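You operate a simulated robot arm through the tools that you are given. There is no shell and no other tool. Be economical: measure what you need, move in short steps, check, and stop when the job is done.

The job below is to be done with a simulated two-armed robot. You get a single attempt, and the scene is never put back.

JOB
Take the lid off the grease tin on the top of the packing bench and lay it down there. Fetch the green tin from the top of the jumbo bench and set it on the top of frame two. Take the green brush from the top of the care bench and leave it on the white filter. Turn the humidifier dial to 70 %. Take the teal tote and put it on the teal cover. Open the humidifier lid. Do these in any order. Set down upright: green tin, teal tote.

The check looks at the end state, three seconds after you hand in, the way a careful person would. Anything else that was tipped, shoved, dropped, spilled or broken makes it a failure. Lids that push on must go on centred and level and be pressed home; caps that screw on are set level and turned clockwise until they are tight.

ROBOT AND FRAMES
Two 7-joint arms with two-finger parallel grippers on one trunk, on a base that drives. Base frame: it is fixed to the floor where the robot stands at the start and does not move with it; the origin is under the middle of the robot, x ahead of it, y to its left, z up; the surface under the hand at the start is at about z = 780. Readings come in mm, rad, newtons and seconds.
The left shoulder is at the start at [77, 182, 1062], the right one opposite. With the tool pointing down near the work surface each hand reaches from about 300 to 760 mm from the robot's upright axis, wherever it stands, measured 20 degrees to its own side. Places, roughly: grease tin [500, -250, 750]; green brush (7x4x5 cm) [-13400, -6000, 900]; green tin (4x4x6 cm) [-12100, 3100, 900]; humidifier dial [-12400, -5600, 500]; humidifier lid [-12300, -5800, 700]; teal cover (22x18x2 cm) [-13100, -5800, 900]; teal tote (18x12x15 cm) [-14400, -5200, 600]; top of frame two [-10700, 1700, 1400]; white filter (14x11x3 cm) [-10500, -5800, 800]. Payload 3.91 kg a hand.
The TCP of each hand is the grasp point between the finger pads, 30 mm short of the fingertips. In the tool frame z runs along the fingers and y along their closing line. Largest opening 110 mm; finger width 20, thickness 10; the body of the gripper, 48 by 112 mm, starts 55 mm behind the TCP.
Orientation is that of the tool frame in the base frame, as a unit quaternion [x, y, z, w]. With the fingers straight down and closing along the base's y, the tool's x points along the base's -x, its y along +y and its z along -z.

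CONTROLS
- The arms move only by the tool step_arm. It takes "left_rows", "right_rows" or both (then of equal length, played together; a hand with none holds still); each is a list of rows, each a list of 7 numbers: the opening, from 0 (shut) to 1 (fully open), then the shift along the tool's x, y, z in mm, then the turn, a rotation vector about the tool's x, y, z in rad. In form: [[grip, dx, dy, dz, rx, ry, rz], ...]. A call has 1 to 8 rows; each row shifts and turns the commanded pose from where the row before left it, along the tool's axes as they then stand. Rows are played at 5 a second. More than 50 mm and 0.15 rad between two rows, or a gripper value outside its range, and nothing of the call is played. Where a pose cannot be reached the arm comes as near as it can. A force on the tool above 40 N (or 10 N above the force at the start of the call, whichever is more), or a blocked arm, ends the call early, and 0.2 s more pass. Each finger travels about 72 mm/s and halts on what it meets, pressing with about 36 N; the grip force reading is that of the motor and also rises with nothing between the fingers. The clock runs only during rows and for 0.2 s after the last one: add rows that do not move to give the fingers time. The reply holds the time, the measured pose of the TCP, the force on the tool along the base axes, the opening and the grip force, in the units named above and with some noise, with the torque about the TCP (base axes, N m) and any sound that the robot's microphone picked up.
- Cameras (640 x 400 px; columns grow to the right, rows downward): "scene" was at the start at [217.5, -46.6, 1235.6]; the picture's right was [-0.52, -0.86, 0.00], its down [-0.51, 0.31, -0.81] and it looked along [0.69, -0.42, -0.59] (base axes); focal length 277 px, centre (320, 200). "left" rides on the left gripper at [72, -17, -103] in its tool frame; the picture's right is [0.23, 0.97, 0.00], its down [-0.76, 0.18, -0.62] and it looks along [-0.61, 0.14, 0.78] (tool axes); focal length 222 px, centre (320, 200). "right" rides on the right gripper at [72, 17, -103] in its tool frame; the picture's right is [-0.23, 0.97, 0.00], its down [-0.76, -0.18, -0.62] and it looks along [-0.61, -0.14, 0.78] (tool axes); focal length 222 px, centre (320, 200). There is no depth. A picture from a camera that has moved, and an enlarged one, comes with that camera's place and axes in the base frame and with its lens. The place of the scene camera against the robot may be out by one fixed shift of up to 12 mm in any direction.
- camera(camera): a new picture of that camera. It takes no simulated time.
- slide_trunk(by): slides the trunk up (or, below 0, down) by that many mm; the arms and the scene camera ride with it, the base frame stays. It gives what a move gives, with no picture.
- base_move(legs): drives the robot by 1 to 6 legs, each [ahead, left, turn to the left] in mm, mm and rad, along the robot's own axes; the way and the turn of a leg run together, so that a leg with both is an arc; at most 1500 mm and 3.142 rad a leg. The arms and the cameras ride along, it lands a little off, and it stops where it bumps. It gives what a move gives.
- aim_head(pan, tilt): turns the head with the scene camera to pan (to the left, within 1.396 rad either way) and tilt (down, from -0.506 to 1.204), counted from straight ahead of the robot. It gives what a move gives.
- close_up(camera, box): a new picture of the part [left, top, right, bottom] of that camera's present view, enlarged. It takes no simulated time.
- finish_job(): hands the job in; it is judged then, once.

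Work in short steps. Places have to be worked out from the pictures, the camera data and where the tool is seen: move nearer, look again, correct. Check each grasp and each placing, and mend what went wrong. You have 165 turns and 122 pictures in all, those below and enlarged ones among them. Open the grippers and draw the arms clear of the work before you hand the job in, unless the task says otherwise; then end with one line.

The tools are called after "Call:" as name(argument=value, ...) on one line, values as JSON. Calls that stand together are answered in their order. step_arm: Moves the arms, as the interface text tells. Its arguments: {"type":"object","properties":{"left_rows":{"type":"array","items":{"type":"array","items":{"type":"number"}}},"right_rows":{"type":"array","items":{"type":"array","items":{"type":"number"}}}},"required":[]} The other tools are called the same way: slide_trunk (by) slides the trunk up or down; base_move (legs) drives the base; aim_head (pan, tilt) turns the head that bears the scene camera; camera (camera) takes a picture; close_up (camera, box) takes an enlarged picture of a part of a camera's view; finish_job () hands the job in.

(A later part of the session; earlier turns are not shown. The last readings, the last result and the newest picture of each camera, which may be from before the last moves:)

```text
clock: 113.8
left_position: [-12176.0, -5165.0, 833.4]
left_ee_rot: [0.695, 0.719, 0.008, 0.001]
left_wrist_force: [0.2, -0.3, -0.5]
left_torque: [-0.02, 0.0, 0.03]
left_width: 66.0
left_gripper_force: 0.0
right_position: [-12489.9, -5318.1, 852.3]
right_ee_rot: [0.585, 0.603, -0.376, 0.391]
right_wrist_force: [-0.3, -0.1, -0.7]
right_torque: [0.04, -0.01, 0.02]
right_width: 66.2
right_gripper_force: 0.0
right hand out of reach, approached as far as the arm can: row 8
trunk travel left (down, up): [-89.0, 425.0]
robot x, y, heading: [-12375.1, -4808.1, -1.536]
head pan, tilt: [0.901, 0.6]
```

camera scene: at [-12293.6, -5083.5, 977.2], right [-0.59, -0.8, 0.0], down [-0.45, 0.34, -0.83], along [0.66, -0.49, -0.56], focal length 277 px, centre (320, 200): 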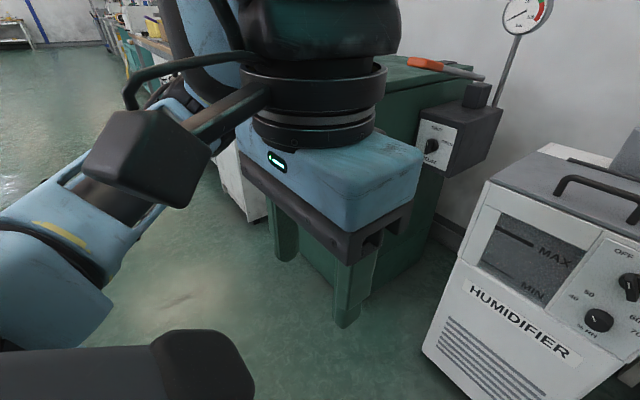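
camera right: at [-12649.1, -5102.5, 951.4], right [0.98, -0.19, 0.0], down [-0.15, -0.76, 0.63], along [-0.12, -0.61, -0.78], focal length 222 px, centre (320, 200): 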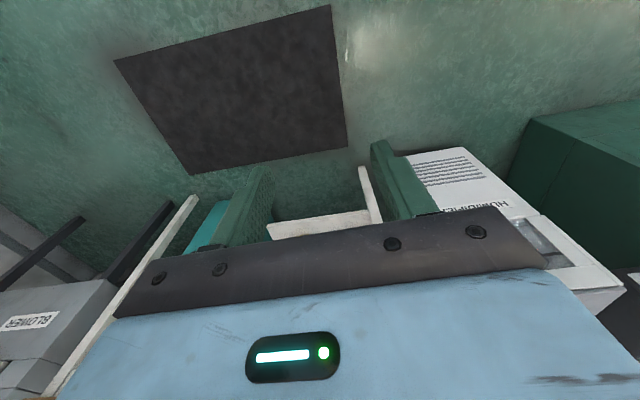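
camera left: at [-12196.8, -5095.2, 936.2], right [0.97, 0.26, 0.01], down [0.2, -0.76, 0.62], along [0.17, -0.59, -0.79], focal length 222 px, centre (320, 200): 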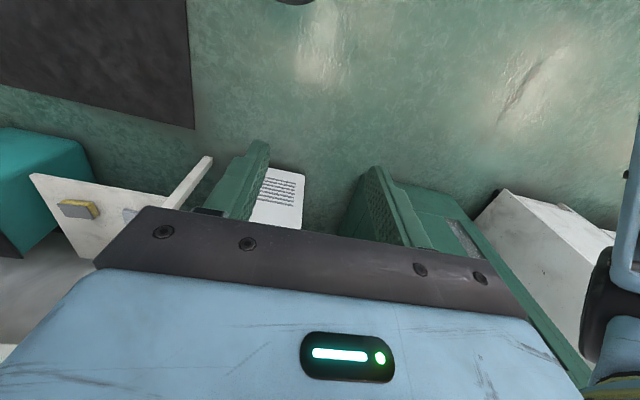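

Reach is limited that high; go lower and forward, then finish the swing.

Call:
step_arm(right_rows=[[0.6, 29, 0, 32, 0, 0, 0], [0.6, 29, 0, 32, 0, 0, 0], [0.6, 29, 0, 32, 0, 0, 0], [0.6, 29, 0, 32, 0, 0, 0], [0.6, 29, 0, 32, 0, 0, 0], [0.6, 29, 0, 32, 0, 0, 0], [0.6, 0, 0, 0, 0, -0.143, 0], [0.6, 0, 0, 0, 0, -0.143, 0]])

Call:
camera(camera="right")

```text
clock: 115.6
left_position: [-12177.9, -5164.3, 833.6]
left_ee_rot: [0.695, 0.719, 0.007, 0.0]
left_wrist_force: [-0.6, -0.3, 0.6]
left_torque: [0.04, -0.01, 0.0]
left_width: 66.0
left_gripper_force: 0.1
right_position: [-12487.6, -5421.1, 615.0]
right_ee_rot: [0.524, 0.54, -0.457, 0.474]
right_wrist_force: [0.2, 0.1, 0.4]
right_torque: [0.01, 0.0, -0.02]
right_width: 66.0
right_gripper_force: 0.1
trunk travel left (down, up): [-89.0, 425.0]
robot x, y, heading: [-12375.7, -4804.6, -1.537]
head pan, tilt: [0.901, 0.6]
```

```text
90 pictures are left
camera right: at [-12473.2, -5308.8, 559.0], right [0.97, 0.0, 0.23], down [-0.2, 0.51, 0.84], along [-0.11, -0.86, 0.5], focal length 222 px, centre (320, 200)
```

right: 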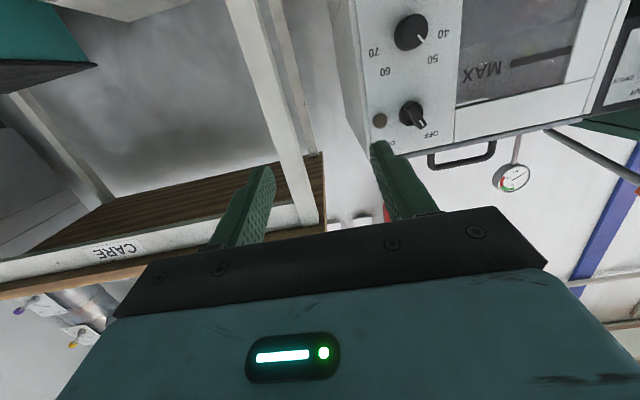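

Great view of the dial; enlarging it.

Call:
close_up(camera="right", box=[350, 0, 460, 140])

```text
2.86 times, centred on (405, 70) of right
camera zoom: at [-12473.2, -5308.8, 559.0], right [0.97, 0.0, 0.23], down [-0.2, 0.51, 0.84], along [-0.11, -0.86, 0.5], focal length 635 px, centre (77, 571)
```

zoom: 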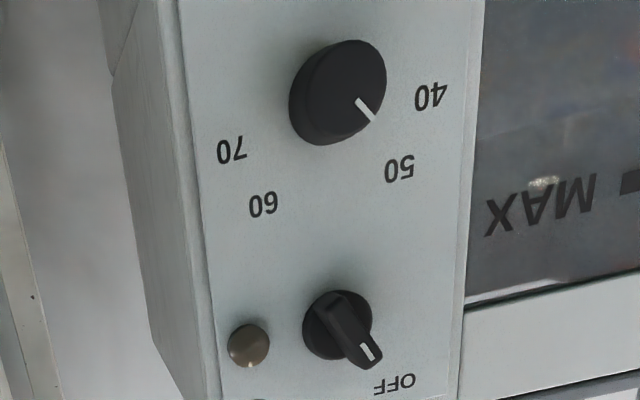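

Labels lie at about ±44° (50/60) and ±80° (40/70) around the dial centre (-12363.6, z 552); the mark is at 50. So 70 needs ≈2.18 rad clockwise. Squaring the hand to the panel and moving in front of the dial.

Call:
step_arm(right_rows=[[0.6, 0, 0, 0, 0.034, -0.141, 0], [0.6, 15.8, 31, 29.8, 0, 0, 0], [0.6, 15.8, 31, 29.8, 0, 0, 0], [0.6, 15.8, 31, 29.8, 0, 0, 0], [0.5, 15.8, 31, 29.8, 0, 0, 0], [0.5, 0, 0, 0, 0, 0, 0]])

Call:
camera(camera="right")

```text
clock: 117.0
left_position: [-12177.1, -5165.0, 833.6]
left_ee_rot: [0.695, 0.719, 0.008, -0.001]
left_wrist_force: [-0.4, -0.1, -0.8]
left_torque: [-0.01, 0.0, 0.0]
left_width: 66.0
left_gripper_force: 0.1
right_position: [-12492.9, -5505.0, 599.1]
right_ee_rot: [-0.499, -0.499, 0.501, -0.501]
right_wrist_force: [-0.2, 0.8, -0.2]
right_torque: [0.0, 0.01, -0.01]
right_width: 54.9
right_gripper_force: 0.2
right hand out of reach, approached as far as the arm can: row 2, 3, 4, 5
trunk travel left (down, up): [-89.0, 425.0]
robot x, y, heading: [-12376.9, -4805.3, -1.541]
head pan, tilt: [0.901, 0.6]
```

```text
88 pictures are left
camera right: at [-12477.6, -5401.8, 528.8], right [0.97, 0.0, 0.23], down [-0.18, 0.63, 0.76], along [-0.14, -0.78, 0.61], focal length 222 px, centre (320, 200)
```

right: 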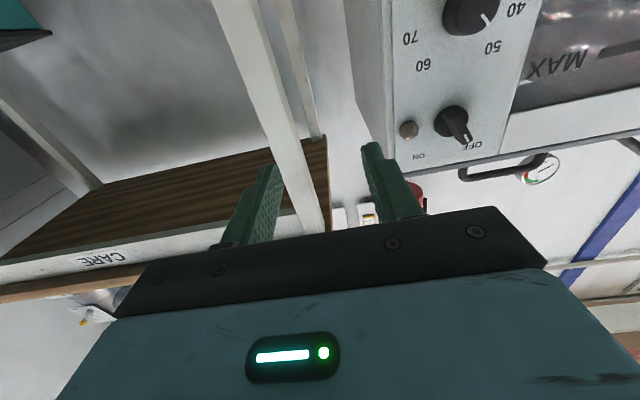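

The arm's reach runs out laterally. I'll pull the hand back and shift the base left and forward a little.

Call:
step_arm(right_rows=[[0.5, 0, 0, -40, 0, 0, 0], [0.5, 0, 0, -40, 0, 0, 0], [0.5, 0, 0, -40, 0, 0, 0]])

Call:
base_move(legs=[[0, 180, 0], [90, 0, 0]])

```text
clock: 117.8
left_position: [-12177.2, -5164.9, 832.9]
left_ee_rot: [0.695, 0.719, 0.007, 0.0]
left_wrist_force: [0.0, -0.3, 0.4]
left_torque: [-0.01, 0.0, -0.01]
left_width: 66.0
left_gripper_force: 0.0
right_position: [-12496.1, -5384.7, 599.0]
right_ee_rot: [0.498, 0.499, -0.501, 0.502]
right_wrist_force: [-0.3, 0.1, 0.4]
right_torque: [-0.01, -0.02, 0.03]
right_width: 54.8
right_gripper_force: 0.1
trunk travel left (down, up): [-89.0, 425.0]
robot x, y, heading: [-12377.4, -4804.3, -1.531]
head pan, tilt: [0.901, 0.6]
```

```text
clock: 120.7
left_position: [-11996.1, -5249.6, 834.0]
left_ee_rot: [0.695, 0.719, 0.007, 0.0]
left_wrist_force: [0.7, -1.0, 0.0]
left_torque: [-0.01, 0.0, 0.0]
left_width: 66.1
left_gripper_force: 0.1
right_position: [-12314.1, -5468.6, 600.0]
right_ee_rot: [0.499, 0.5, -0.501, 0.501]
right_wrist_force: [0.4, -0.1, -0.7]
right_torque: [-0.03, 0.01, -0.01]
right_width: 54.9
right_gripper_force: 0.0
trunk travel left (down, up): [-89.0, 425.0]
robot x, y, heading: [-12195.7, -4894.5, -1.539]
head pan, tilt: [0.901, 0.6]
```

Now align on the dial with standoff.

Call:
step_arm(right_rows=[[0.5, 24, -25, 30, 0, 0, 0], [0.5, 24, -25, 30, 0, 0, 0], [0.5, 0, 0, 0, 0, 0, 0]])

Call:
camera(camera="right")

```text
clock: 121.5
left_position: [-11996.6, -5249.6, 833.9]
left_ee_rot: [0.696, 0.718, 0.007, -0.001]
left_wrist_force: [0.5, -0.8, -0.2]
left_torque: [0.0, -0.01, 0.02]
left_width: 66.2
left_gripper_force: 0.0
right_position: [-12364.7, -5527.6, 552.9]
right_ee_rot: [-0.499, -0.499, 0.501, -0.501]
right_wrist_force: [-0.5, -0.1, -0.2]
right_torque: [-0.01, -0.03, -0.04]
right_width: 54.8
right_gripper_force: 0.1
trunk travel left (down, up): [-89.0, 425.0]
robot x, y, heading: [-12201.0, -4890.7, -1.536]
head pan, tilt: [0.901, 0.6]
```

```text
87 pictures are left
camera right: at [-12347.0, -5424.9, 481.1], right [0.97, 0.0, 0.23], down [-0.18, 0.63, 0.76], along [-0.14, -0.78, 0.61], focal length 222 px, centre (320, 200)
```

right: 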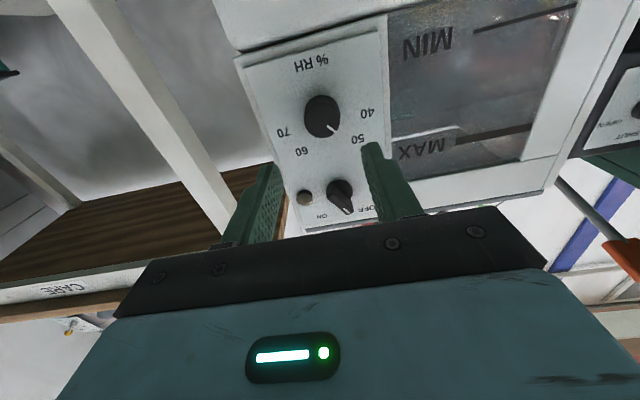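

Triangulating again, the knob front is at about (-12358.5,-5624,544). Correcting and coming closer.

Call:
step_arm(right_rows=[[0.5, 9, 6, 20, 0, 0, 0], [0.5, 0, 0, 20, 0, 0, 0], [0.5, 0, 0, 0, 0, 0, 0]])

Call:
close_up(camera="right", box=[220, 50, 420, 250])

```text
clock: 122.3
left_position: [-11996.1, -5249.5, 833.9]
left_ee_rot: [0.695, 0.719, 0.008, 0.0]
left_wrist_force: [0.1, 0.5, 1.0]
left_torque: [0.0, 0.03, 0.01]
left_width: 66.1
left_gripper_force: 0.1
right_position: [-12357.5, -5568.5, 542.1]
right_ee_rot: [-0.499, -0.499, 0.501, -0.501]
right_wrist_force: [0.2, -0.3, -0.4]
right_torque: [-0.04, 0.01, 0.0]
right_width: 55.2
right_gripper_force: 0.1
trunk travel left (down, up): [-89.0, 425.0]
robot x, y, heading: [-12195.0, -4887.2, -1.537]
head pan, tilt: [0.901, 0.6]
```

```text
2.00 times, centred on (320, 150) of right
camera zoom: at [-12340.6, -5465.7, 471.5], right [0.97, 0.0, 0.23], down [-0.18, 0.63, 0.76], along [-0.14, -0.78, 0.61], focal length 444 px, centre (320, 300)
```

zoom: 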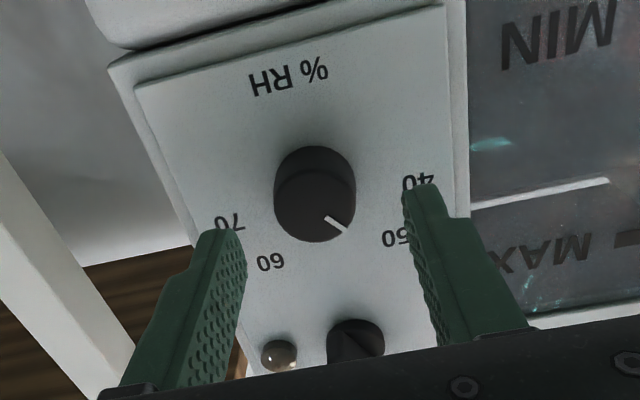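

Centre (-12360,545). Small correction, then pre-roll the hand by -1.09 rad.

Call:
step_arm(right_rows=[[0.5, -3, -2.5, 0, 0, 0, -0.136], [0.5, 0, 0, 0, 0, 0, -0.136], [0.5, 0, 0, 0, 0, 0, -0.136], [0.5, 0, 0, 0, 0, 0, -0.136], [0.5, 0, 0, 0, 0, 0, -0.136], [0.5, 0, 0, 0, 0, 0, -0.136], [0.5, 0, 0, 0, 0, 0, -0.136], [0.5, 0, 0, 0, 0, 0, -0.138]])

Call:
camera(camera="right")

```text
clock: 124.1
left_position: [-11995.7, -5249.0, 834.2]
left_ee_rot: [0.695, 0.719, 0.008, 0.0]
left_wrist_force: [-0.9, -0.2, -0.3]
left_torque: [0.02, -0.02, 0.02]
left_width: 66.1
left_gripper_force: 0.0
right_position: [-12360.0, -5567.9, 546.5]
right_ee_rot: [-0.167, -0.686, 0.688, -0.168]
right_wrist_force: [0.3, 0.3, -1.1]
right_torque: [0.01, -0.02, 0.0]
right_width: 55.1
right_gripper_force: 0.0
trunk travel left (down, up): [-89.0, 425.0]
robot x, y, heading: [-12190.5, -4890.7, -1.54]
head pan, tilt: [0.901, 0.6]
```

```text
85 pictures are left
camera right: at [-12416.4, -5465.4, 498.8], right [0.65, 0.0, -0.76], down [0.59, 0.62, 0.51], along [0.47, -0.78, 0.41], focal length 222 px, centre (320, 200)
```

right: 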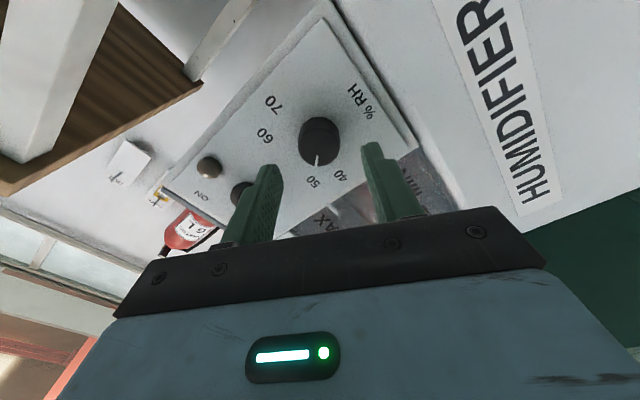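

Well centred. Advance 28 mm and check force.

Call:
step_arm(right_rows=[[0.5, 0, 0, 14, 0, 0, 0], [0.5, 0, 0, 14, 0, 0, 0], [0.5, 0, 0, 0, 0, 0, 0]])

Call:
camera(camera="right")

```text
clock: 124.9
left_position: [-11995.8, -5248.4, 834.1]
left_ee_rot: [0.695, 0.719, 0.007, 0.0]
left_wrist_force: [-0.9, 0.3, 0.2]
left_torque: [0.02, -0.02, 0.03]
left_width: 66.2
left_gripper_force: 0.1
right_position: [-12361.0, -5595.5, 545.5]
right_ee_rot: [-0.168, -0.686, 0.688, -0.168]
right_wrist_force: [0.0, -0.5, -0.6]
right_torque: [-0.01, -0.01, 0.0]
right_width: 54.8
right_gripper_force: 0.1
trunk travel left (down, up): [-89.0, 425.0]
robot x, y, heading: [-12194.5, -4888.0, -1.536]
head pan, tilt: [0.901, 0.6]
```

```text
84 pictures are left
camera right: at [-12416.7, -5493.7, 498.8], right [0.65, 0.0, -0.76], down [0.59, 0.63, 0.51], along [0.47, -0.78, 0.41], focal length 222 px, centre (320, 200)
```

right: 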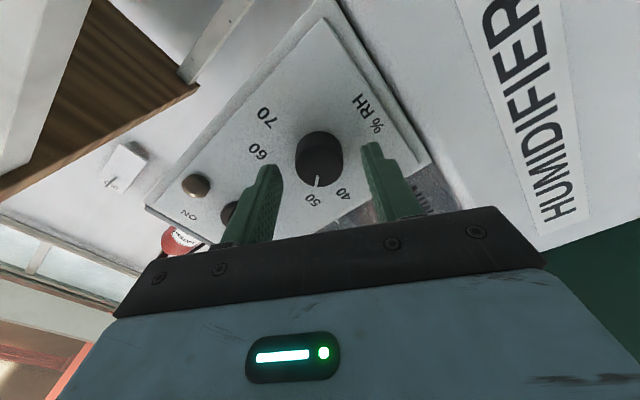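

Panel is at about y=-5650, so advance 16 mm more and close on the knob.

Call:
step_arm(right_rows=[[0.5, 0, 0, 8, 0, 0, 0], [0.5, 0, 0, 8, 0, 0, 0], [0.4, 0, 0, 0, 0, 0, 0], [0.25, 0, 0, 0, 0, 0, 0], [0.25, 0, 0, 0, 0, 0, 0], [0.25, 0, 0, 0, 0, 0, 0]])

```text
clock: 126.3
left_position: [-11996.4, -5248.4, 833.1]
left_ee_rot: [0.696, 0.718, 0.007, 0.0]
left_wrist_force: [0.1, 0.0, -0.3]
left_torque: [-0.01, 0.0, -0.02]
left_width: 66.1
left_gripper_force: 0.1
right_position: [-12360.1, -5611.9, 545.9]
right_ee_rot: [-0.168, -0.686, 0.687, -0.168]
right_wrist_force: [-1.9, 15.0, 0.5]
right_torque: [0.39, 0.0, 0.04]
right_width: 34.8
right_gripper_force: 7.6
trunk travel left (down, up): [-89.0, 425.0]
robot x, y, heading: [-12195.3, -4893.1, -1.537]
head pan, tilt: [0.901, 0.6]
```

Knob held at 35 mm. Tighten the grip, ease back 1 mm, and start turning clockwise.

Call:
step_arm(right_rows=[[0.1, 0, 0, -1, 0, 0, 0], [0.1, 0, 0, 0, 0, 0, 0], [0.1, 0, 0, 0, 0, 0, 0.136], [0.1, 0, 0, 0, 0, 0, 0.136], [0.1, 0, 0, 0, 0, 0, 0.136], [0.1, 0, 0, 0, 0, 0, 0.136], [0.1, 0, 0, 0, 0, 0, 0.136], [0.1, 0, 0, 0, 0, 0, 0]])

Call:
camera(camera="right")

```text
clock: 128.1
left_position: [-11996.2, -5248.6, 834.3]
left_ee_rot: [0.695, 0.719, 0.007, 0.0]
left_wrist_force: [0.1, 0.0, 0.1]
left_torque: [0.01, 0.02, 0.03]
left_width: 66.1
left_gripper_force: 0.2
right_position: [-12360.5, -5612.4, 547.0]
right_ee_rot: [-0.387, -0.589, 0.593, -0.389]
right_wrist_force: [-4.7, 0.2, 6.0]
right_torque: [0.69, 0.01, -0.01]
right_width: 32.1
right_gripper_force: 45.1
trunk travel left (down, up): [-89.0, 425.0]
robot x, y, heading: [-12196.5, -4890.7, -1.54]
head pan, tilt: [0.901, 0.6]
```

```text
83 pictures are left
camera right: at [-12373.5, -5509.0, 474.9], right [0.98, 0.0, -0.18], down [0.14, 0.63, 0.77], along [0.11, -0.78, 0.62], focal length 222 px, centre (320, 200)
```

right: 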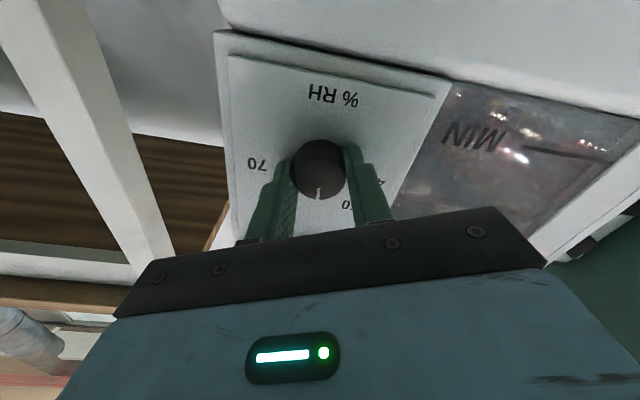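

The knob turns with the hand. Continue clockwise.

Call:
step_arm(right_rows=[[0.1, 0, 0, 0, 0, 0, 0.136], [0.1, 0, 0, 0, 0, 0, 0.136], [0.1, 0, 0, 0, 0, 0, 0.136], [0.1, 0, 0, 0, 0, 0, 0.136], [0.1, 0, 0, 0, 0, 0, 0.136], [0.1, 0, 0, 0, 0, 0, 0.136], [0.1, 0, 0, 0, 0, 0, 0.136], [0.1, 0, 0, 0, 0, 0, 0.136]])

Call:
close_up(camera="right", box=[220, 50, 420, 250])

```text
clock: 129.9
left_position: [-11996.5, -5247.7, 832.7]
left_ee_rot: [0.695, 0.719, 0.008, 0.0]
left_wrist_force: [0.1, 0.0, -0.2]
left_torque: [-0.03, 0.01, -0.01]
left_width: 66.1
left_gripper_force: 0.1
right_position: [-12360.7, -5612.4, 547.3]
right_ee_rot: [0.637, 0.303, -0.306, 0.64]
right_wrist_force: [-4.4, -6.0, 6.9]
right_torque: [-0.76, 0.0, -1.17]
right_width: 32.3
right_gripper_force: 45.0
trunk travel left (down, up): [-89.0, 425.0]
robot x, y, heading: [-12195.3, -4892.8, -1.535]
head pan, tilt: [0.901, 0.6]
```

```text
2.00 times, centred on (320, 150) of right
camera zoom: at [-12301.8, -5508.9, 502.3], right [0.61, 0.0, 0.79], down [-0.62, 0.63, 0.48], along [-0.49, -0.78, 0.39], focal length 444 px, centre (320, 300)
```

zoom: 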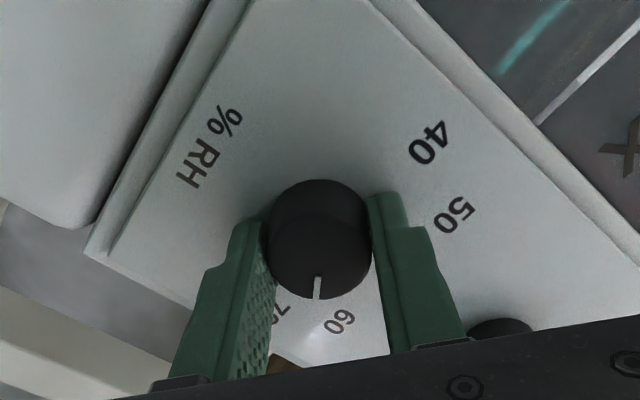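

Pointer is between 60 and 70, as expected. Final 0.41 rad.

Call:
step_arm(right_rows=[[0.1, 0, 0, 0, 0, 0, 0.136], [0.1, 0, 0, 0, 0, 0, 0.136], [0.1, 0, 0, 0, 0, 0, 0.136], [0.1, 0, 0, 0, 0, 0, 0]])

Call:
close_up(camera="right", box=[220, 50, 420, 250])

```text
clock: 130.6
left_position: [-11995.3, -5250.7, 833.3]
left_ee_rot: [0.695, 0.719, 0.008, -0.001]
left_wrist_force: [-0.4, 0.2, 1.1]
left_torque: [-0.02, 0.02, -0.01]
left_width: 66.0
left_gripper_force: 0.1
right_position: [-12361.5, -5611.3, 546.8]
right_ee_rot: [0.686, 0.211, -0.212, 0.664]
right_wrist_force: [-1.1, -21.2, -12.9]
right_torque: [0.13, 0.01, 1.24]
right_width: 32.2
right_gripper_force: 44.6
right hand out of reach, approached as far as the arm can: row 2, 3
trunk travel left (down, up): [-89.0, 425.0]
robot x, y, heading: [-12196.1, -4893.2, -1.542]
head pan, tilt: [0.901, 0.6]
stopped in row 3 (right hand): the force on the tool passed its limit at 55 N (the readings are from after the stop); the commanded pose is now the measured one
```

```text
2.00 times, centred on (320, 150) of right
camera zoom: at [-12290.6, -5507.6, 524.7], right [0.37, -0.03, 0.93], down [-0.72, 0.62, 0.31], along [-0.59, -0.78, 0.21], focal length 444 px, centre (320, 300)
```

zoom: 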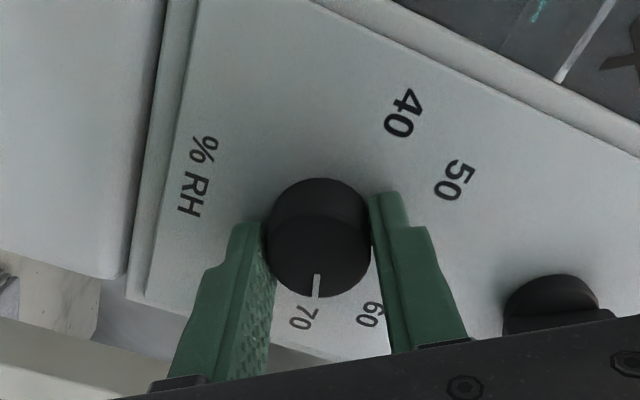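

About 7° short of the 70, with the wrist at its limit. Release, roll back, regrip and finish.

Call:
step_arm(right_rows=[[0.5, 0, 0, 0, 0, 0, 0], [0.5, 0, 0, 0, 0, 0, 0], [0.5, 0, 0, 0, 0, 0, -0.14], [0.5, 0, 0, 0, 0, 0, -0.14], [0.5, 0, 0, 0, 0, 0, -0.14], [0.5, 0, 0, 0, 0, 0, -0.14], [0.5, 0, 0, 0, 0, 0, -0.14], [0.5, 0, 0, 0, 0, 0, 0]])

Call:
close_up(camera="right", box=[220, 50, 420, 250])

```text
clock: 132.4
left_position: [-11995.4, -5249.2, 832.8]
left_ee_rot: [0.696, 0.718, 0.007, 0.0]
left_wrist_force: [0.0, -0.7, -0.5]
left_torque: [0.0, 0.03, 0.0]
left_width: 66.1
left_gripper_force: 0.1
right_position: [-12360.5, -5608.5, 552.1]
right_ee_rot: [0.569, 0.432, -0.428, 0.554]
right_wrist_force: [0.7, 0.3, -0.9]
right_torque: [0.0, 0.01, 0.02]
right_width: 54.9
right_gripper_force: 0.0
trunk travel left (down, up): [-89.0, 425.0]
robot x, y, heading: [-12194.5, -4895.0, -1.539]
head pan, tilt: [0.901, 0.6]
```

```text
2.00 times, centred on (320, 150) of right
camera zoom: at [-12324.0, -5504.4, 489.7], right [0.88, -0.02, 0.47], down [-0.36, 0.61, 0.7], along [-0.3, -0.79, 0.53], focal length 444 px, centre (320, 300)
```

zoom: 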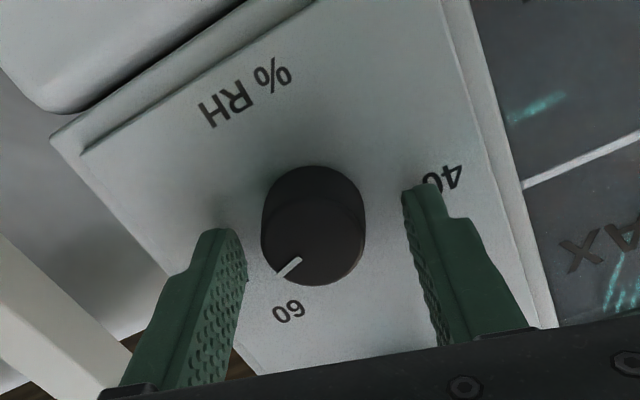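

Back off to measure the pointer against the labels properly.

Call:
step_arm(right_rows=[[0.5, 0, 0, -40, 0, 0, 0], [0.5, 0, 0, -40, 0, 0, 0], [0.5, 0, 0, 0, 0, 0, 0]])

Call:
close_up(camera="right", box=[250, 30, 410, 190])

```text
clock: 133.2
left_position: [-11995.0, -5249.0, 833.4]
left_ee_rot: [0.695, 0.719, 0.008, 0.001]
left_wrist_force: [0.7, 0.6, 0.6]
left_torque: [-0.04, -0.04, 0.01]
left_width: 66.0
left_gripper_force: 0.1
right_position: [-12360.6, -5529.6, 554.4]
right_ee_rot: [0.57, 0.431, -0.427, 0.554]
right_wrist_force: [-0.2, -0.2, -0.1]
right_torque: [-0.01, -0.01, -0.02]
right_width: 54.9
right_gripper_force: 0.0
trunk travel left (down, up): [-89.0, 425.0]
robot x, y, heading: [-12194.5, -4887.7, -1.538]
head pan, tilt: [0.901, 0.6]
```

```text
2.50 times, centred on (330, 110) of right
camera zoom: at [-12323.1, -5424.6, 491.9], right [0.88, -0.02, 0.47], down [-0.37, 0.61, 0.7], along [-0.3, -0.79, 0.53], focal length 555 px, centre (295, 425)
```

zoom: 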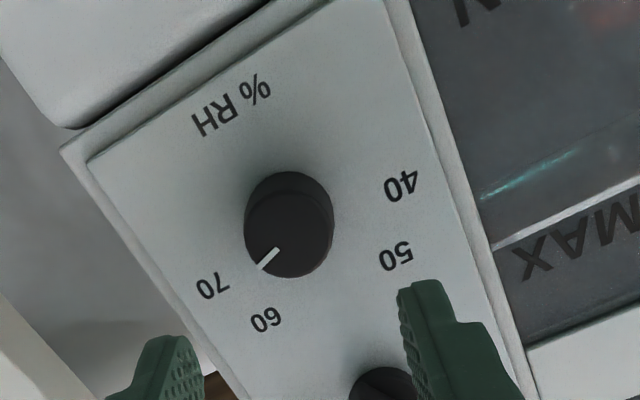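

Labels 70 sits at ≈82°, the mark at ≈72°. Regrip and turn a further 0.17 rad.

Call:
step_arm(right_rows=[[0.5, 4, 0, 40, 0, 0, 0], [0.5, 0, 0, 41, 0, 0, 0], [0.3, 0, 0, 0, 0, 0, 0], [0.1, 0, 0, 0, 0, 0, 0], [0.1, 0, 0, 0, 0, 0, 0], [0.1, 0, 0, 0, 0, 0, 0], [0.1, 0, 0, 0, 0, 0, 0.085], [0.1, 0, 0, 0, 0, 0, 0.085]])

Call:
step_arm(right_rows=[[0.3, 0, 0, 0, 0, 0, 0], [0.5, 0, 0, 0, 0, 0, 0], [0.5, 0, 0, 0, 0, 0, 0], [0.5, 0, 0, -40, 0, 0, 0], [0.5, 0, 0, -40, 0, 0, 0], [0.5, 0, 0, 0, 0, 0, 0]])

Call:
close_up(camera="right", box=[250, 30, 410, 190])

```text
clock: 135.0
left_position: [-11995.9, -5249.4, 833.2]
left_ee_rot: [0.695, 0.719, 0.007, -0.001]
left_wrist_force: [0.9, 0.0, -1.4]
left_torque: [0.0, 0.02, 0.0]
left_width: 65.8
left_gripper_force: 0.1
right_position: [-12361.3, -5610.2, 548.1]
right_ee_rot: [0.605, 0.381, -0.379, 0.588]
right_wrist_force: [-12.2, -4.7, 0.4]
right_torque: [-0.1, 0.22, 0.72]
right_width: 32.5
right_gripper_force: 44.8
trunk travel left (down, up): [-89.0, 425.0]
robot x, y, heading: [-12192.7, -4893.0, -1.542]
head pan, tilt: [0.901, 0.6]
```

```text
clock: 136.4
left_position: [-11995.5, -5248.2, 834.1]
left_ee_rot: [0.696, 0.718, 0.007, 0.0]
left_wrist_force: [0.1, 0.6, -0.4]
left_torque: [0.01, 0.0, 0.0]
left_width: 66.3
left_gripper_force: 0.0
right_position: [-12359.5, -5529.4, 550.2]
right_ee_rot: [0.605, 0.381, -0.378, 0.588]
right_wrist_force: [-0.2, -0.7, 0.2]
right_torque: [0.02, 0.0, 0.05]
right_width: 55.1
right_gripper_force: 0.1
trunk travel left (down, up): [-89.0, 425.0]
robot x, y, heading: [-12194.1, -4887.3, -1.539]
head pan, tilt: [0.901, 0.6]
```

```text
2.50 times, centred on (330, 110) of right
camera zoom: at [-12312.0, -5426.5, 494.5], right [0.79, -0.02, 0.62], down [-0.48, 0.61, 0.63], along [-0.39, -0.79, 0.47], focal length 555 px, centre (295, 425)
```

zoom: 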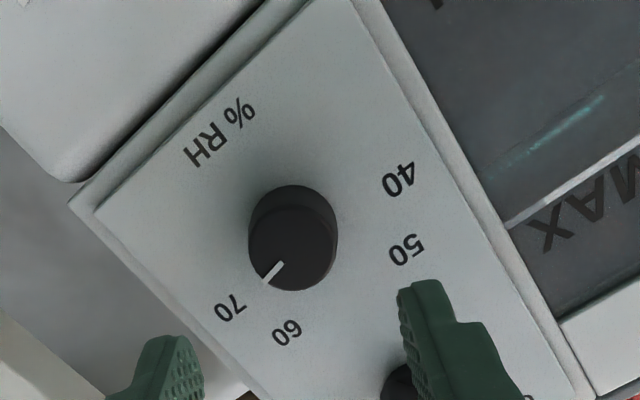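

The mark now sits on 70 (within a couple of degrees). Next the lid: handle at about (-12264,-5684,733), hinge near y≈-5875. I'll use the left hand for it; first withdraw the right hand and return it to pointing down.

Call:
step_arm(right_rows=[[0.5, 0, 0, -45, 0, 0, 0], [0.5, 0, 0, -45, 0, 0, 0], [0.5, 0, 0, -45, 0, 0, 0], [0.5, 0, 0, -45, 0, 0, -0.145], [0.5, 0, 0, 0, 0, 0, -0.145], [0.5, 0, 0, 0, 0, 0, -0.145]])

Call:
step_arm(right_rows=[[0.5, -20, -10, 0, 0, 0.143, 0], [0.5, -20, -10, 0, 0, 0.143, 0], [0.5, -20, -10, 0, 0, 0.143, 0], [0.5, -20, -10, 0, 0, 0.143, 0], [0.5, -20, -10, 0, 0, 0.143, 0], [0.5, -10, -10, -10, 0, 0.143, 0], [0.5, 0, -10, -20, 0, 0.143, 0], [0.5, 0, -10, -20, 0, 0.143, 0]])

Call:
step_arm(right_rows=[[0.5, 0, -20, -20, 0, 0.143, 0], [0.5, 10, -20, -20, 0, 0.143, 0], [0.5, 10, -20, -30, 0, 0.143, 0], [0.5, 0, -20, -30, 0, 0, 0]])

Call:
slide_trunk(by=180)

```text
clock: 137.8
left_position: [-11995.3, -5248.8, 833.0]
left_ee_rot: [0.695, 0.719, 0.008, 0.0]
left_wrist_force: [0.1, -0.7, -0.4]
left_torque: [0.03, 0.0, 0.02]
left_width: 66.0
left_gripper_force: 0.1
right_position: [-12367.9, -5366.3, 556.3]
right_ee_rot: [0.507, 0.504, -0.497, 0.492]
right_wrist_force: [0.4, 0.5, 0.6]
right_torque: [-0.04, -0.01, -0.01]
right_width: 55.2
right_gripper_force: 0.0
right hand out of reach, approached as far as the arm can: row 4
trunk travel left (down, up): [-89.0, 425.0]
robot x, y, heading: [-12197.2, -4890.7, -1.542]
head pan, tilt: [0.901, 0.6]
```

```text
clock: 139.6
left_position: [-11995.7, -5249.0, 832.4]
left_ee_rot: [0.696, 0.718, 0.008, 0.0]
left_wrist_force: [-0.1, 0.2, 0.2]
left_torque: [-0.03, -0.01, 0.03]
left_width: 66.0
left_gripper_force: 0.0
right_position: [-12435.4, -5407.4, 666.0]
right_ee_rot: [0.696, 0.69, -0.142, 0.143]
right_wrist_force: [0.4, -0.6, 0.9]
right_torque: [-0.01, 0.01, 0.0]
right_width: 54.8
right_gripper_force: 0.1
right hand out of reach, approached as far as the arm can: row 2, 3, 4
trunk travel left (down, up): [-89.0, 425.0]
robot x, y, heading: [-12195.7, -4892.1, -1.541]
head pan, tilt: [0.901, 0.6]
```

```text
clock: 140.6
left_position: [-11995.2, -5249.4, 834.1]
left_ee_rot: [0.696, 0.718, 0.008, 0.0]
left_wrist_force: [0.4, 0.4, -0.6]
left_torque: [0.02, 0.01, -0.01]
left_width: 65.9
left_gripper_force: 0.1
right_position: [-12515.4, -5371.0, 759.7]
right_ee_rot: [0.71, 0.705, 0.009, -0.008]
right_wrist_force: [-0.2, -0.6, -0.2]
right_torque: [0.03, 0.01, 0.02]
right_width: 55.1
right_gripper_force: 0.0
trunk travel left (down, up): [-89.0, 425.0]
robot x, y, heading: [-12197.6, -4889.9, -1.536]
head pan, tilt: [0.901, 0.6]
```

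```text
clock: 142.6
left_position: [-11994.5, -5249.3, 1014.1]
left_ee_rot: [0.695, 0.719, 0.007, 0.0]
left_wrist_force: [-0.4, -0.4, 0.5]
left_torque: [-0.01, 0.02, -0.01]
left_width: 66.0
left_gripper_force: 0.0
right_position: [-12514.8, -5371.9, 938.6]
right_ee_rot: [0.71, 0.704, 0.008, -0.009]
right_wrist_force: [0.9, 0.3, -0.1]
right_torque: [0.0, 0.01, -0.01]
right_width: 54.9
right_gripper_force: 0.1
trunk travel left (down, up): [-269.0, 245.0]
robot x, y, heading: [-12196.2, -4889.2, -1.536]
head pan, tilt: [0.901, 0.6]
```

Pull the right hand up and back, then shift the base right ~240 and forward ~200.

Call:
step_arm(right_rows=[[0.5, 30, -20, -30, 0, 0, 0], [0.5, 30, -20, -30, 0, 0, 0], [0.5, 30, -20, -30, 0, 0, 0], [0.5, 30, -10, -30, 0, 0, 0]])

Call:
base_move(legs=[[0, -240, 0], [200, 0, -0.03]])

Call:
aim_head(pan=0.3, tilt=0.7)

Call:
camera(camera="scene")

```text
clock: 143.6
left_position: [-11995.0, -5248.2, 1013.7]
left_ee_rot: [0.696, 0.718, 0.006, 0.0]
left_wrist_force: [0.2, 0.0, -0.4]
left_torque: [0.03, 0.0, -0.02]
left_width: 65.9
left_gripper_force: 0.0
right_position: [-12584.9, -5251.2, 1061.7]
right_ee_rot: [0.71, 0.704, 0.009, -0.009]
right_wrist_force: [-1.2, 0.3, -0.2]
right_torque: [0.0, 0.0, 0.01]
right_width: 54.9
right_gripper_force: 0.0
trunk travel left (down, up): [-269.0, 245.0]
robot x, y, heading: [-12195.5, -4891.6, -1.537]
head pan, tilt: [0.901, 0.6]
```

```text
clock: 147.5
left_position: [-12241.9, -5462.7, 1013.2]
left_ee_rot: [0.707, 0.707, 0.007, 0.0]
left_wrist_force: [-0.2, -0.5, -0.1]
left_torque: [0.02, -0.01, -0.01]
left_width: 65.7
left_gripper_force: 0.0
right_position: [-12830.8, -5449.8, 1061.8]
right_ee_rot: [0.721, 0.693, 0.009, -0.009]
right_wrist_force: [0.7, -0.8, 0.1]
right_torque: [0.03, 0.04, -0.01]
right_width: 55.2
right_gripper_force: 0.0
trunk travel left (down, up): [-269.0, 245.0]
robot x, y, heading: [-12432.6, -5098.4, -1.571]
head pan, tilt: [0.901, 0.6]
```

```text
clock: 148.5
left_position: [-12241.2, -5463.6, 1013.5]
left_ee_rot: [0.707, 0.707, 0.007, 0.0]
left_wrist_force: [0.0, -0.1, -0.3]
left_torque: [0.01, 0.02, 0.02]
left_width: 66.2
left_gripper_force: 0.0
right_position: [-12830.8, -5448.5, 1062.0]
right_ee_rot: [0.721, 0.693, 0.008, -0.007]
right_wrist_force: [-0.9, 0.5, -0.4]
right_torque: [0.02, 0.0, -0.01]
right_width: 55.1
right_gripper_force: 0.1
trunk travel left (down, up): [-269.0, 245.0]
robot x, y, heading: [-12429.8, -5098.7, -1.572]
head pan, tilt: [0.3, 0.7]
```

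```text
77 pictures are left
camera scene: at [-12399.9, -5334.7, 1174.0], right [-0.95, -0.3, 0.0], down [-0.19, 0.61, -0.77], along [0.23, -0.73, -0.64], focal length 277 px, centre (320, 200)
```

scene: 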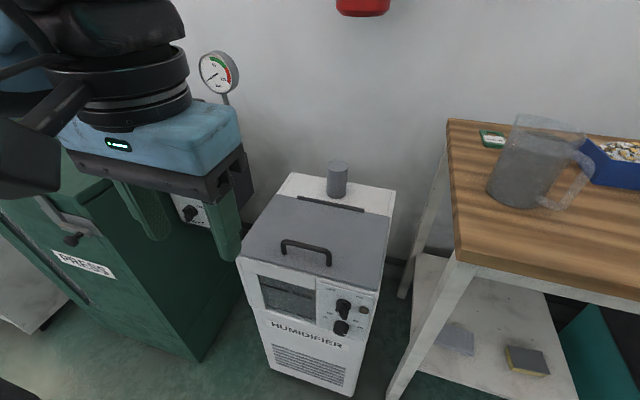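

Handle confirmed near (-12258,-5681,733). Move left hand forward and roll it so the fingers close fore-and-aft, then pitch to horizontal.

Call:
step_arm(left_rows=[[0.6, -40, -8, 0, 0, 0, 0], [0.6, -40, -9, 0, 0, 0, 0], [0.5, 0, 0, 0, 0, 0, 0.143], [0.4, 0, 0, 0, 0, 0, 0.143], [0.4, 0, 0, 0, 0, 0, 0.143], [0.4, 0, 0, 0, 0, 0, 0.143], [0.4, 0, 0, 0, 0, 0, 0.143], [0.4, 0, 0, 0, 0, 0, 0.143]])

Call:
step_arm(left_rows=[[0.4, 0, 0, 0, 0, 0, 0.143], [0.4, 0, 0, 0, 0, 0, 0.143], [0.4, 0, 0, 0, 0, 0, 0.143], [0.4, 0, 0, 0, 0, 0, 0.143], [0.4, 0, 0, 0, 0, 0, 0.141], [0.4, 0, 0, 20, -0.143, 0, 0], [0.4, 0, 0, 20, -0.143, 0, 0], [0.4, 0, 0, 20, -0.143, 0, 0]])

```text
clock: 150.3
left_position: [-12259.4, -5543.1, 1012.6]
left_ee_rot: [0.937, 0.348, 0.006, -0.003]
left_wrist_force: [-0.7, 0.0, 0.5]
left_torque: [-0.03, 0.03, 0.01]
left_width: 43.9
left_gripper_force: 0.1
right_position: [-12831.1, -5449.1, 1063.1]
right_ee_rot: [0.721, 0.692, 0.008, -0.008]
right_wrist_force: [-0.3, -0.5, -0.3]
right_torque: [0.01, 0.0, 0.0]
right_width: 55.3
right_gripper_force: 0.0
trunk travel left (down, up): [-269.0, 245.0]
robot x, y, heading: [-12431.4, -5097.1, -1.567]
head pan, tilt: [0.3, 0.7]
```

```text
clock: 152.1
left_position: [-12298.4, -5480.3, 941.8]
left_ee_rot: [0.978, 0.001, 0.004, 0.209]
left_wrist_force: [-0.2, -0.2, 0.8]
left_torque: [0.05, 0.0, -0.02]
left_width: 43.6
left_gripper_force: 0.2
left hand out of reach, approached as far as the arm can: row 3, 4, 5
right_position: [-12829.5, -5449.3, 1062.6]
right_ee_rot: [0.721, 0.693, 0.009, -0.008]
right_wrist_force: [0.2, -0.3, -0.5]
right_torque: [0.03, -0.07, -0.03]
right_width: 55.0
right_gripper_force: 0.1
trunk travel left (down, up): [-269.0, 245.0]
robot x, y, heading: [-12428.3, -5100.1, -1.564]
head pan, tilt: [0.3, 0.7]
```

Reached with some drift; continue pitching to horizontal while descending.

Call:
step_arm(left_rows=[[0.4, 0, 0, 30, -0.143, 0, 0], [0.4, 0, 0, 30, -0.143, 0, 0], [0.4, 0, 0, 30, -0.143, 0, 0], [0.4, 0, -25, 10, -0.143, 0, 0], [0.4, 0, -25, 10, -0.143, 0, 0], [0.4, 0, -25, 10, -0.143, 0, 0], [0.4, 0, -25, 0, -0.143, 0, 0], [0.4, 0, -15, 0, -0.141, 0, 0]])

Call:
camera(camera="left")

Call:
camera(camera="scene")

```text
clock: 153.9
left_position: [-12371.0, -5590.9, 790.8]
left_ee_rot: [0.713, -0.002, 0.006, 0.701]
left_wrist_force: [0.5, 0.3, 0.0]
left_torque: [0.02, -0.04, -0.01]
left_width: 44.0
left_gripper_force: 0.1
left hand out of reach, approached as far as the arm can: row 1, 2, 4, 7, 8
right_position: [-12831.6, -5449.7, 1061.5]
right_ee_rot: [0.721, 0.693, 0.01, -0.008]
right_wrist_force: [0.8, 0.7, -0.1]
right_torque: [0.04, 0.0, 0.0]
right_width: 54.8
right_gripper_force: 0.2
trunk travel left (down, up): [-269.0, 245.0]
robot x, y, heading: [-12432.9, -5099.3, -1.57]
head pan, tilt: [0.3, 0.7]
```

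```text
76 pictures are left
camera left: at [-12299.1, -5486.1, 776.4], right [0.22, -0.02, 0.98], down [-0.77, 0.62, 0.18], along [-0.6, -0.79, 0.12], focal length 222 px, centre (320, 200)
```

left: 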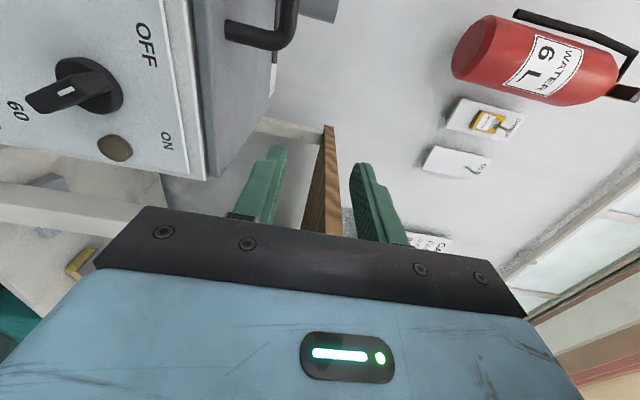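

```text
75 pictures are left
camera scene: at [-12400.4, -5334.9, 1173.9], right [-0.95, -0.3, 0.0], down [-0.19, 0.61, -0.76], along [0.23, -0.73, -0.64], focal length 277 px, centre (320, 200)
```

scene: 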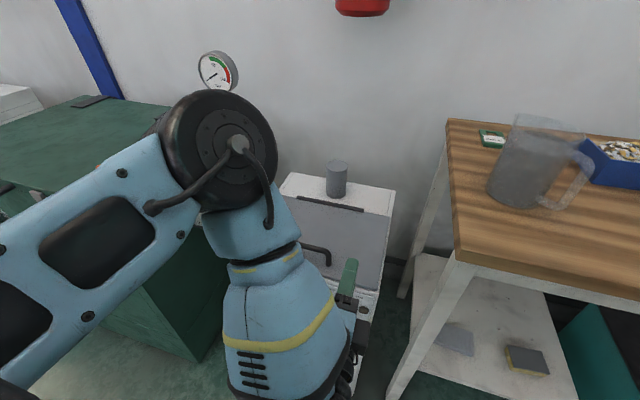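

This posture favours x≈60 mm left of the robot's axis, so shift the base 112 mm left to bring the hand in front of the handle.

Call:
base_move(legs=[[0, 112, 0]])

Call:
camera(camera="left")

```text
clock: 155.6
left_position: [-12259.8, -5589.4, 789.7]
left_ee_rot: [0.714, -0.001, 0.007, 0.7]
left_wrist_force: [0.5, -0.1, -0.8]
left_torque: [0.01, 0.0, -0.02]
left_width: 43.9
left_gripper_force: 0.0
right_position: [-12719.8, -5450.3, 1062.2]
right_ee_rot: [0.72, 0.694, 0.007, -0.008]
right_wrist_force: [0.6, -0.5, -0.4]
right_torque: [0.02, -0.01, 0.0]
right_width: 55.0
right_gripper_force: 0.1
trunk travel left (down, up): [-269.0, 245.0]
robot x, y, heading: [-12318.6, -5095.7, -1.567]
head pan, tilt: [0.3, 0.7]
```

```text
74 pictures are left
camera left: at [-12186.9, -5485.3, 776.4], right [0.22, -0.02, 0.98], down [-0.77, 0.61, 0.18], along [-0.6, -0.79, 0.12], focal length 222 px, centre (320, 200)
```

left: 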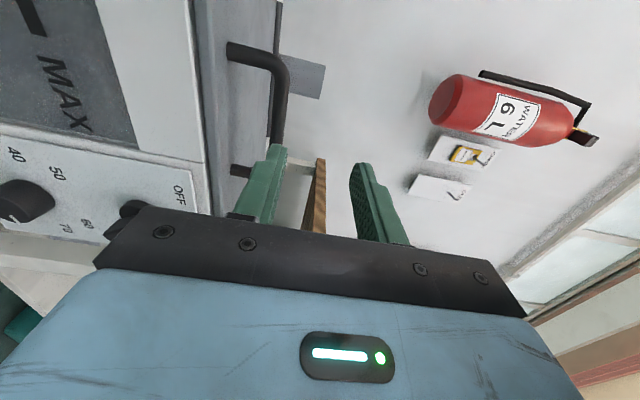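

Bar reads about y=-5671, z≈751 with ~32 mm clearance beneath. Lower to z=754 and come 25 mm forward to check.

Call:
step_arm(left_rows=[[0.37, 0, -18, 0, 0, 0, 0], [0.37, 0, -18, 0, 0, 0, 0], [0.37, 0, 0, 25, 0, 0, 0], [0.37, 0, 0, 0, 0, 0, 0]])

Call:
camera(camera="left")

```text
clock: 156.6
left_position: [-12280.7, -5611.7, 771.6]
left_ee_rot: [0.715, 0.0, 0.008, 0.699]
left_wrist_force: [0.3, 0.7, -0.5]
left_torque: [0.01, -0.02, -0.04]
left_width: 40.7
left_gripper_force: 0.0
left hand out of reach, approached as far as the arm can: row 1, 2, 3
right_position: [-12719.1, -5448.6, 1061.9]
right_ee_rot: [0.721, 0.693, 0.008, -0.008]
right_wrist_force: [-1.0, -0.1, -0.3]
right_torque: [0.0, 0.03, 0.0]
right_width: 55.1
right_gripper_force: 0.1
trunk travel left (down, up): [-269.0, 245.0]
robot x, y, heading: [-12321.2, -5097.0, -1.569]
head pan, tilt: [0.3, 0.7]
```

```text
73 pictures are left
camera left: at [-12208.5, -5507.2, 757.7], right [0.22, -0.02, 0.98], down [-0.77, 0.61, 0.18], along [-0.6, -0.79, 0.12], focal length 222 px, centre (320, 200)
```

left: 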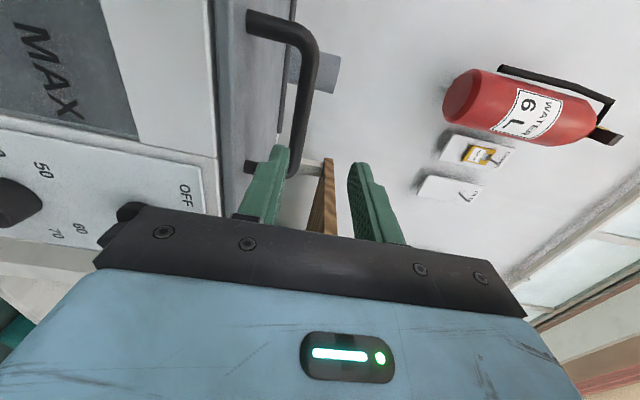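

The arm is at its reach limit here; back off slightly and lower the trunk 60 mm to give room.

Call:
step_arm(left_rows=[[0.37, 0, 0, -35, 0, 0, 0]])

Call:
slide_trunk(by=-70)

Call:
step_arm(left_rows=[[0.37, 10, 20, 0, 0, 0, 0], [0.37, 10, 20, 0, 0, 0, 0], [0.37, 0, 0, 20, 0, 0, 0], [0.37, 0, 0, 0, 0, 0, 0]])

```text
clock: 157.0
left_position: [-12283.2, -5582.7, 774.7]
left_ee_rot: [0.715, -0.001, 0.006, 0.7]
left_wrist_force: [0.3, -0.4, 0.0]
left_torque: [-0.04, 0.01, 0.04]
left_width: 40.6
left_gripper_force: 0.1
left hand out of reach, approached as far as the arm can: row 1
right_position: [-12719.5, -5448.0, 1062.0]
right_ee_rot: [0.72, 0.694, 0.009, -0.006]
right_wrist_force: [0.6, -0.4, -0.7]
right_torque: [-0.03, -0.02, 0.0]
right_width: 55.2
right_gripper_force: 0.0
trunk travel left (down, up): [-269.0, 245.0]
robot x, y, heading: [-12319.3, -5100.8, -1.571]
head pan, tilt: [0.3, 0.7]
```

```text
clock: 158.1
left_position: [-12283.6, -5582.0, 681.7]
left_ee_rot: [0.735, -0.002, 0.006, 0.678]
left_wrist_force: [-0.4, -0.5, 0.5]
left_torque: [0.01, 0.01, 0.0]
left_width: 40.8
left_gripper_force: 0.0
right_position: [-12719.2, -5447.9, 992.8]
right_ee_rot: [0.721, 0.693, 0.009, -0.008]
right_wrist_force: [0.9, 0.5, 1.2]
right_torque: [0.0, 0.01, 0.01]
right_width: 54.9
right_gripper_force: 0.0
trunk travel left (down, up): [-199.0, 315.0]
robot x, y, heading: [-12318.2, -5100.6, -1.568]
head pan, tilt: [0.3, 0.7]
```

```text
clock: 159.1
left_position: [-12265.8, -5604.7, 722.2]
left_ee_rot: [0.735, -0.002, 0.005, 0.679]
left_wrist_force: [0.2, 0.7, -0.1]
left_torque: [0.01, 0.01, 0.01]
left_width: 40.7
left_gripper_force: 0.1
right_position: [-12718.5, -5449.4, 991.5]
right_ee_rot: [0.72, 0.693, 0.008, -0.007]
right_wrist_force: [0.7, -0.2, 0.6]
right_torque: [-0.02, -0.01, -0.02]
right_width: 55.1
right_gripper_force: 0.1
trunk travel left (down, up): [-199.0, 315.0]
robot x, y, heading: [-12319.3, -5102.4, -1.563]
head pan, tilt: [0.3, 0.7]
```

Reachable now. Level the pitch, raise to z≈754.

Call:
step_arm(left_rows=[[0.37, 2, 16, 0, -0.07, 0, 0], [0.37, 0, 16, 0, 0, 0, 0], [0.37, 0, 0, 0, 0, 0, 0]])

Call:
camera(camera="left")

```text
clock: 159.9
left_position: [-12262.5, -5607.9, 752.8]
left_ee_rot: [0.711, 0.0, 0.007, 0.703]
left_wrist_force: [-0.5, -0.4, -0.7]
left_torque: [-0.02, -0.01, 0.03]
left_width: 40.5
left_gripper_force: 0.0
right_position: [-12718.9, -5449.8, 992.0]
right_ee_rot: [0.721, 0.693, 0.009, -0.007]
right_wrist_force: [-0.6, 1.0, 0.8]
right_torque: [0.0, 0.03, 0.04]
right_width: 55.1
right_gripper_force: 0.0
trunk travel left (down, up): [-199.0, 315.0]
robot x, y, heading: [-12314.1, -5098.3, -1.569]
head pan, tilt: [0.3, 0.7]
```

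```text
72 pictures are left
camera left: at [-12189.3, -5503.8, 737.5], right [0.22, -0.01, 0.98], down [-0.77, 0.61, 0.18], along [-0.6, -0.79, 0.13], focal length 222 px, centre (320, 200)
```

left: 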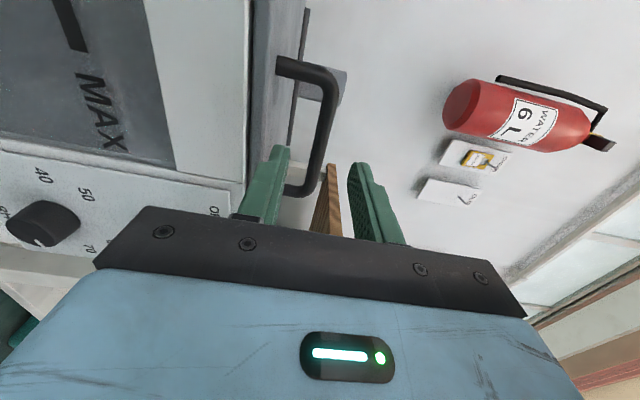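

Bar refined to y=-5680, z=751; the lower finger will pass beneath it. Advance 56 mm.

Call:
step_arm(left_rows=[[0.37, 0, 0, 19, 0, 0, 0], [0.37, 0, 0, 19, 0, 0, 0], [0.37, 0, 0, 18, 0, 0, 0], [0.37, 0, 0, 0, 0, 0, 0]])

Call:
camera(camera="left")

```text
clock: 160.9
left_position: [-12262.6, -5663.6, 751.1]
left_ee_rot: [0.711, -0.002, 0.005, 0.703]
left_wrist_force: [0.3, -0.2, 0.5]
left_torque: [-0.01, 0.0, -0.01]
left_width: 40.7
left_gripper_force: 0.0
right_position: [-12718.3, -5449.0, 991.0]
right_ee_rot: [0.721, 0.693, 0.009, -0.008]
right_wrist_force: [0.0, 0.2, 0.3]
right_torque: [0.0, -0.01, 0.01]
right_width: 54.8
right_gripper_force: 0.1
trunk travel left (down, up): [-199.0, 315.0]
robot x, y, heading: [-12318.9, -5099.3, -1.566]
head pan, tilt: [0.3, 0.7]
```

```text
71 pictures are left
camera left: at [-12190.1, -5559.9, 737.2], right [0.22, -0.01, 0.98], down [-0.77, 0.62, 0.18], along [-0.6, -0.79, 0.13], focal length 222 px, centre (320, 200)
```

left: 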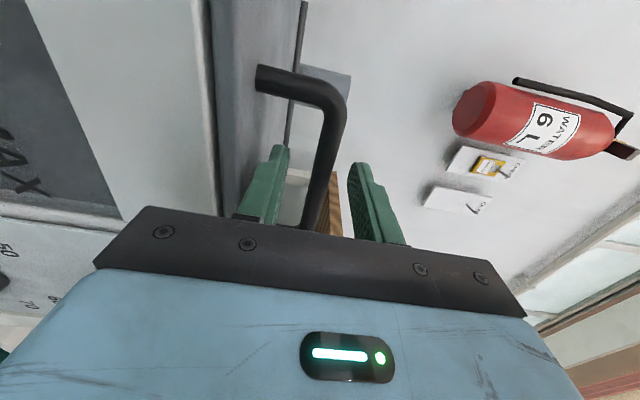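

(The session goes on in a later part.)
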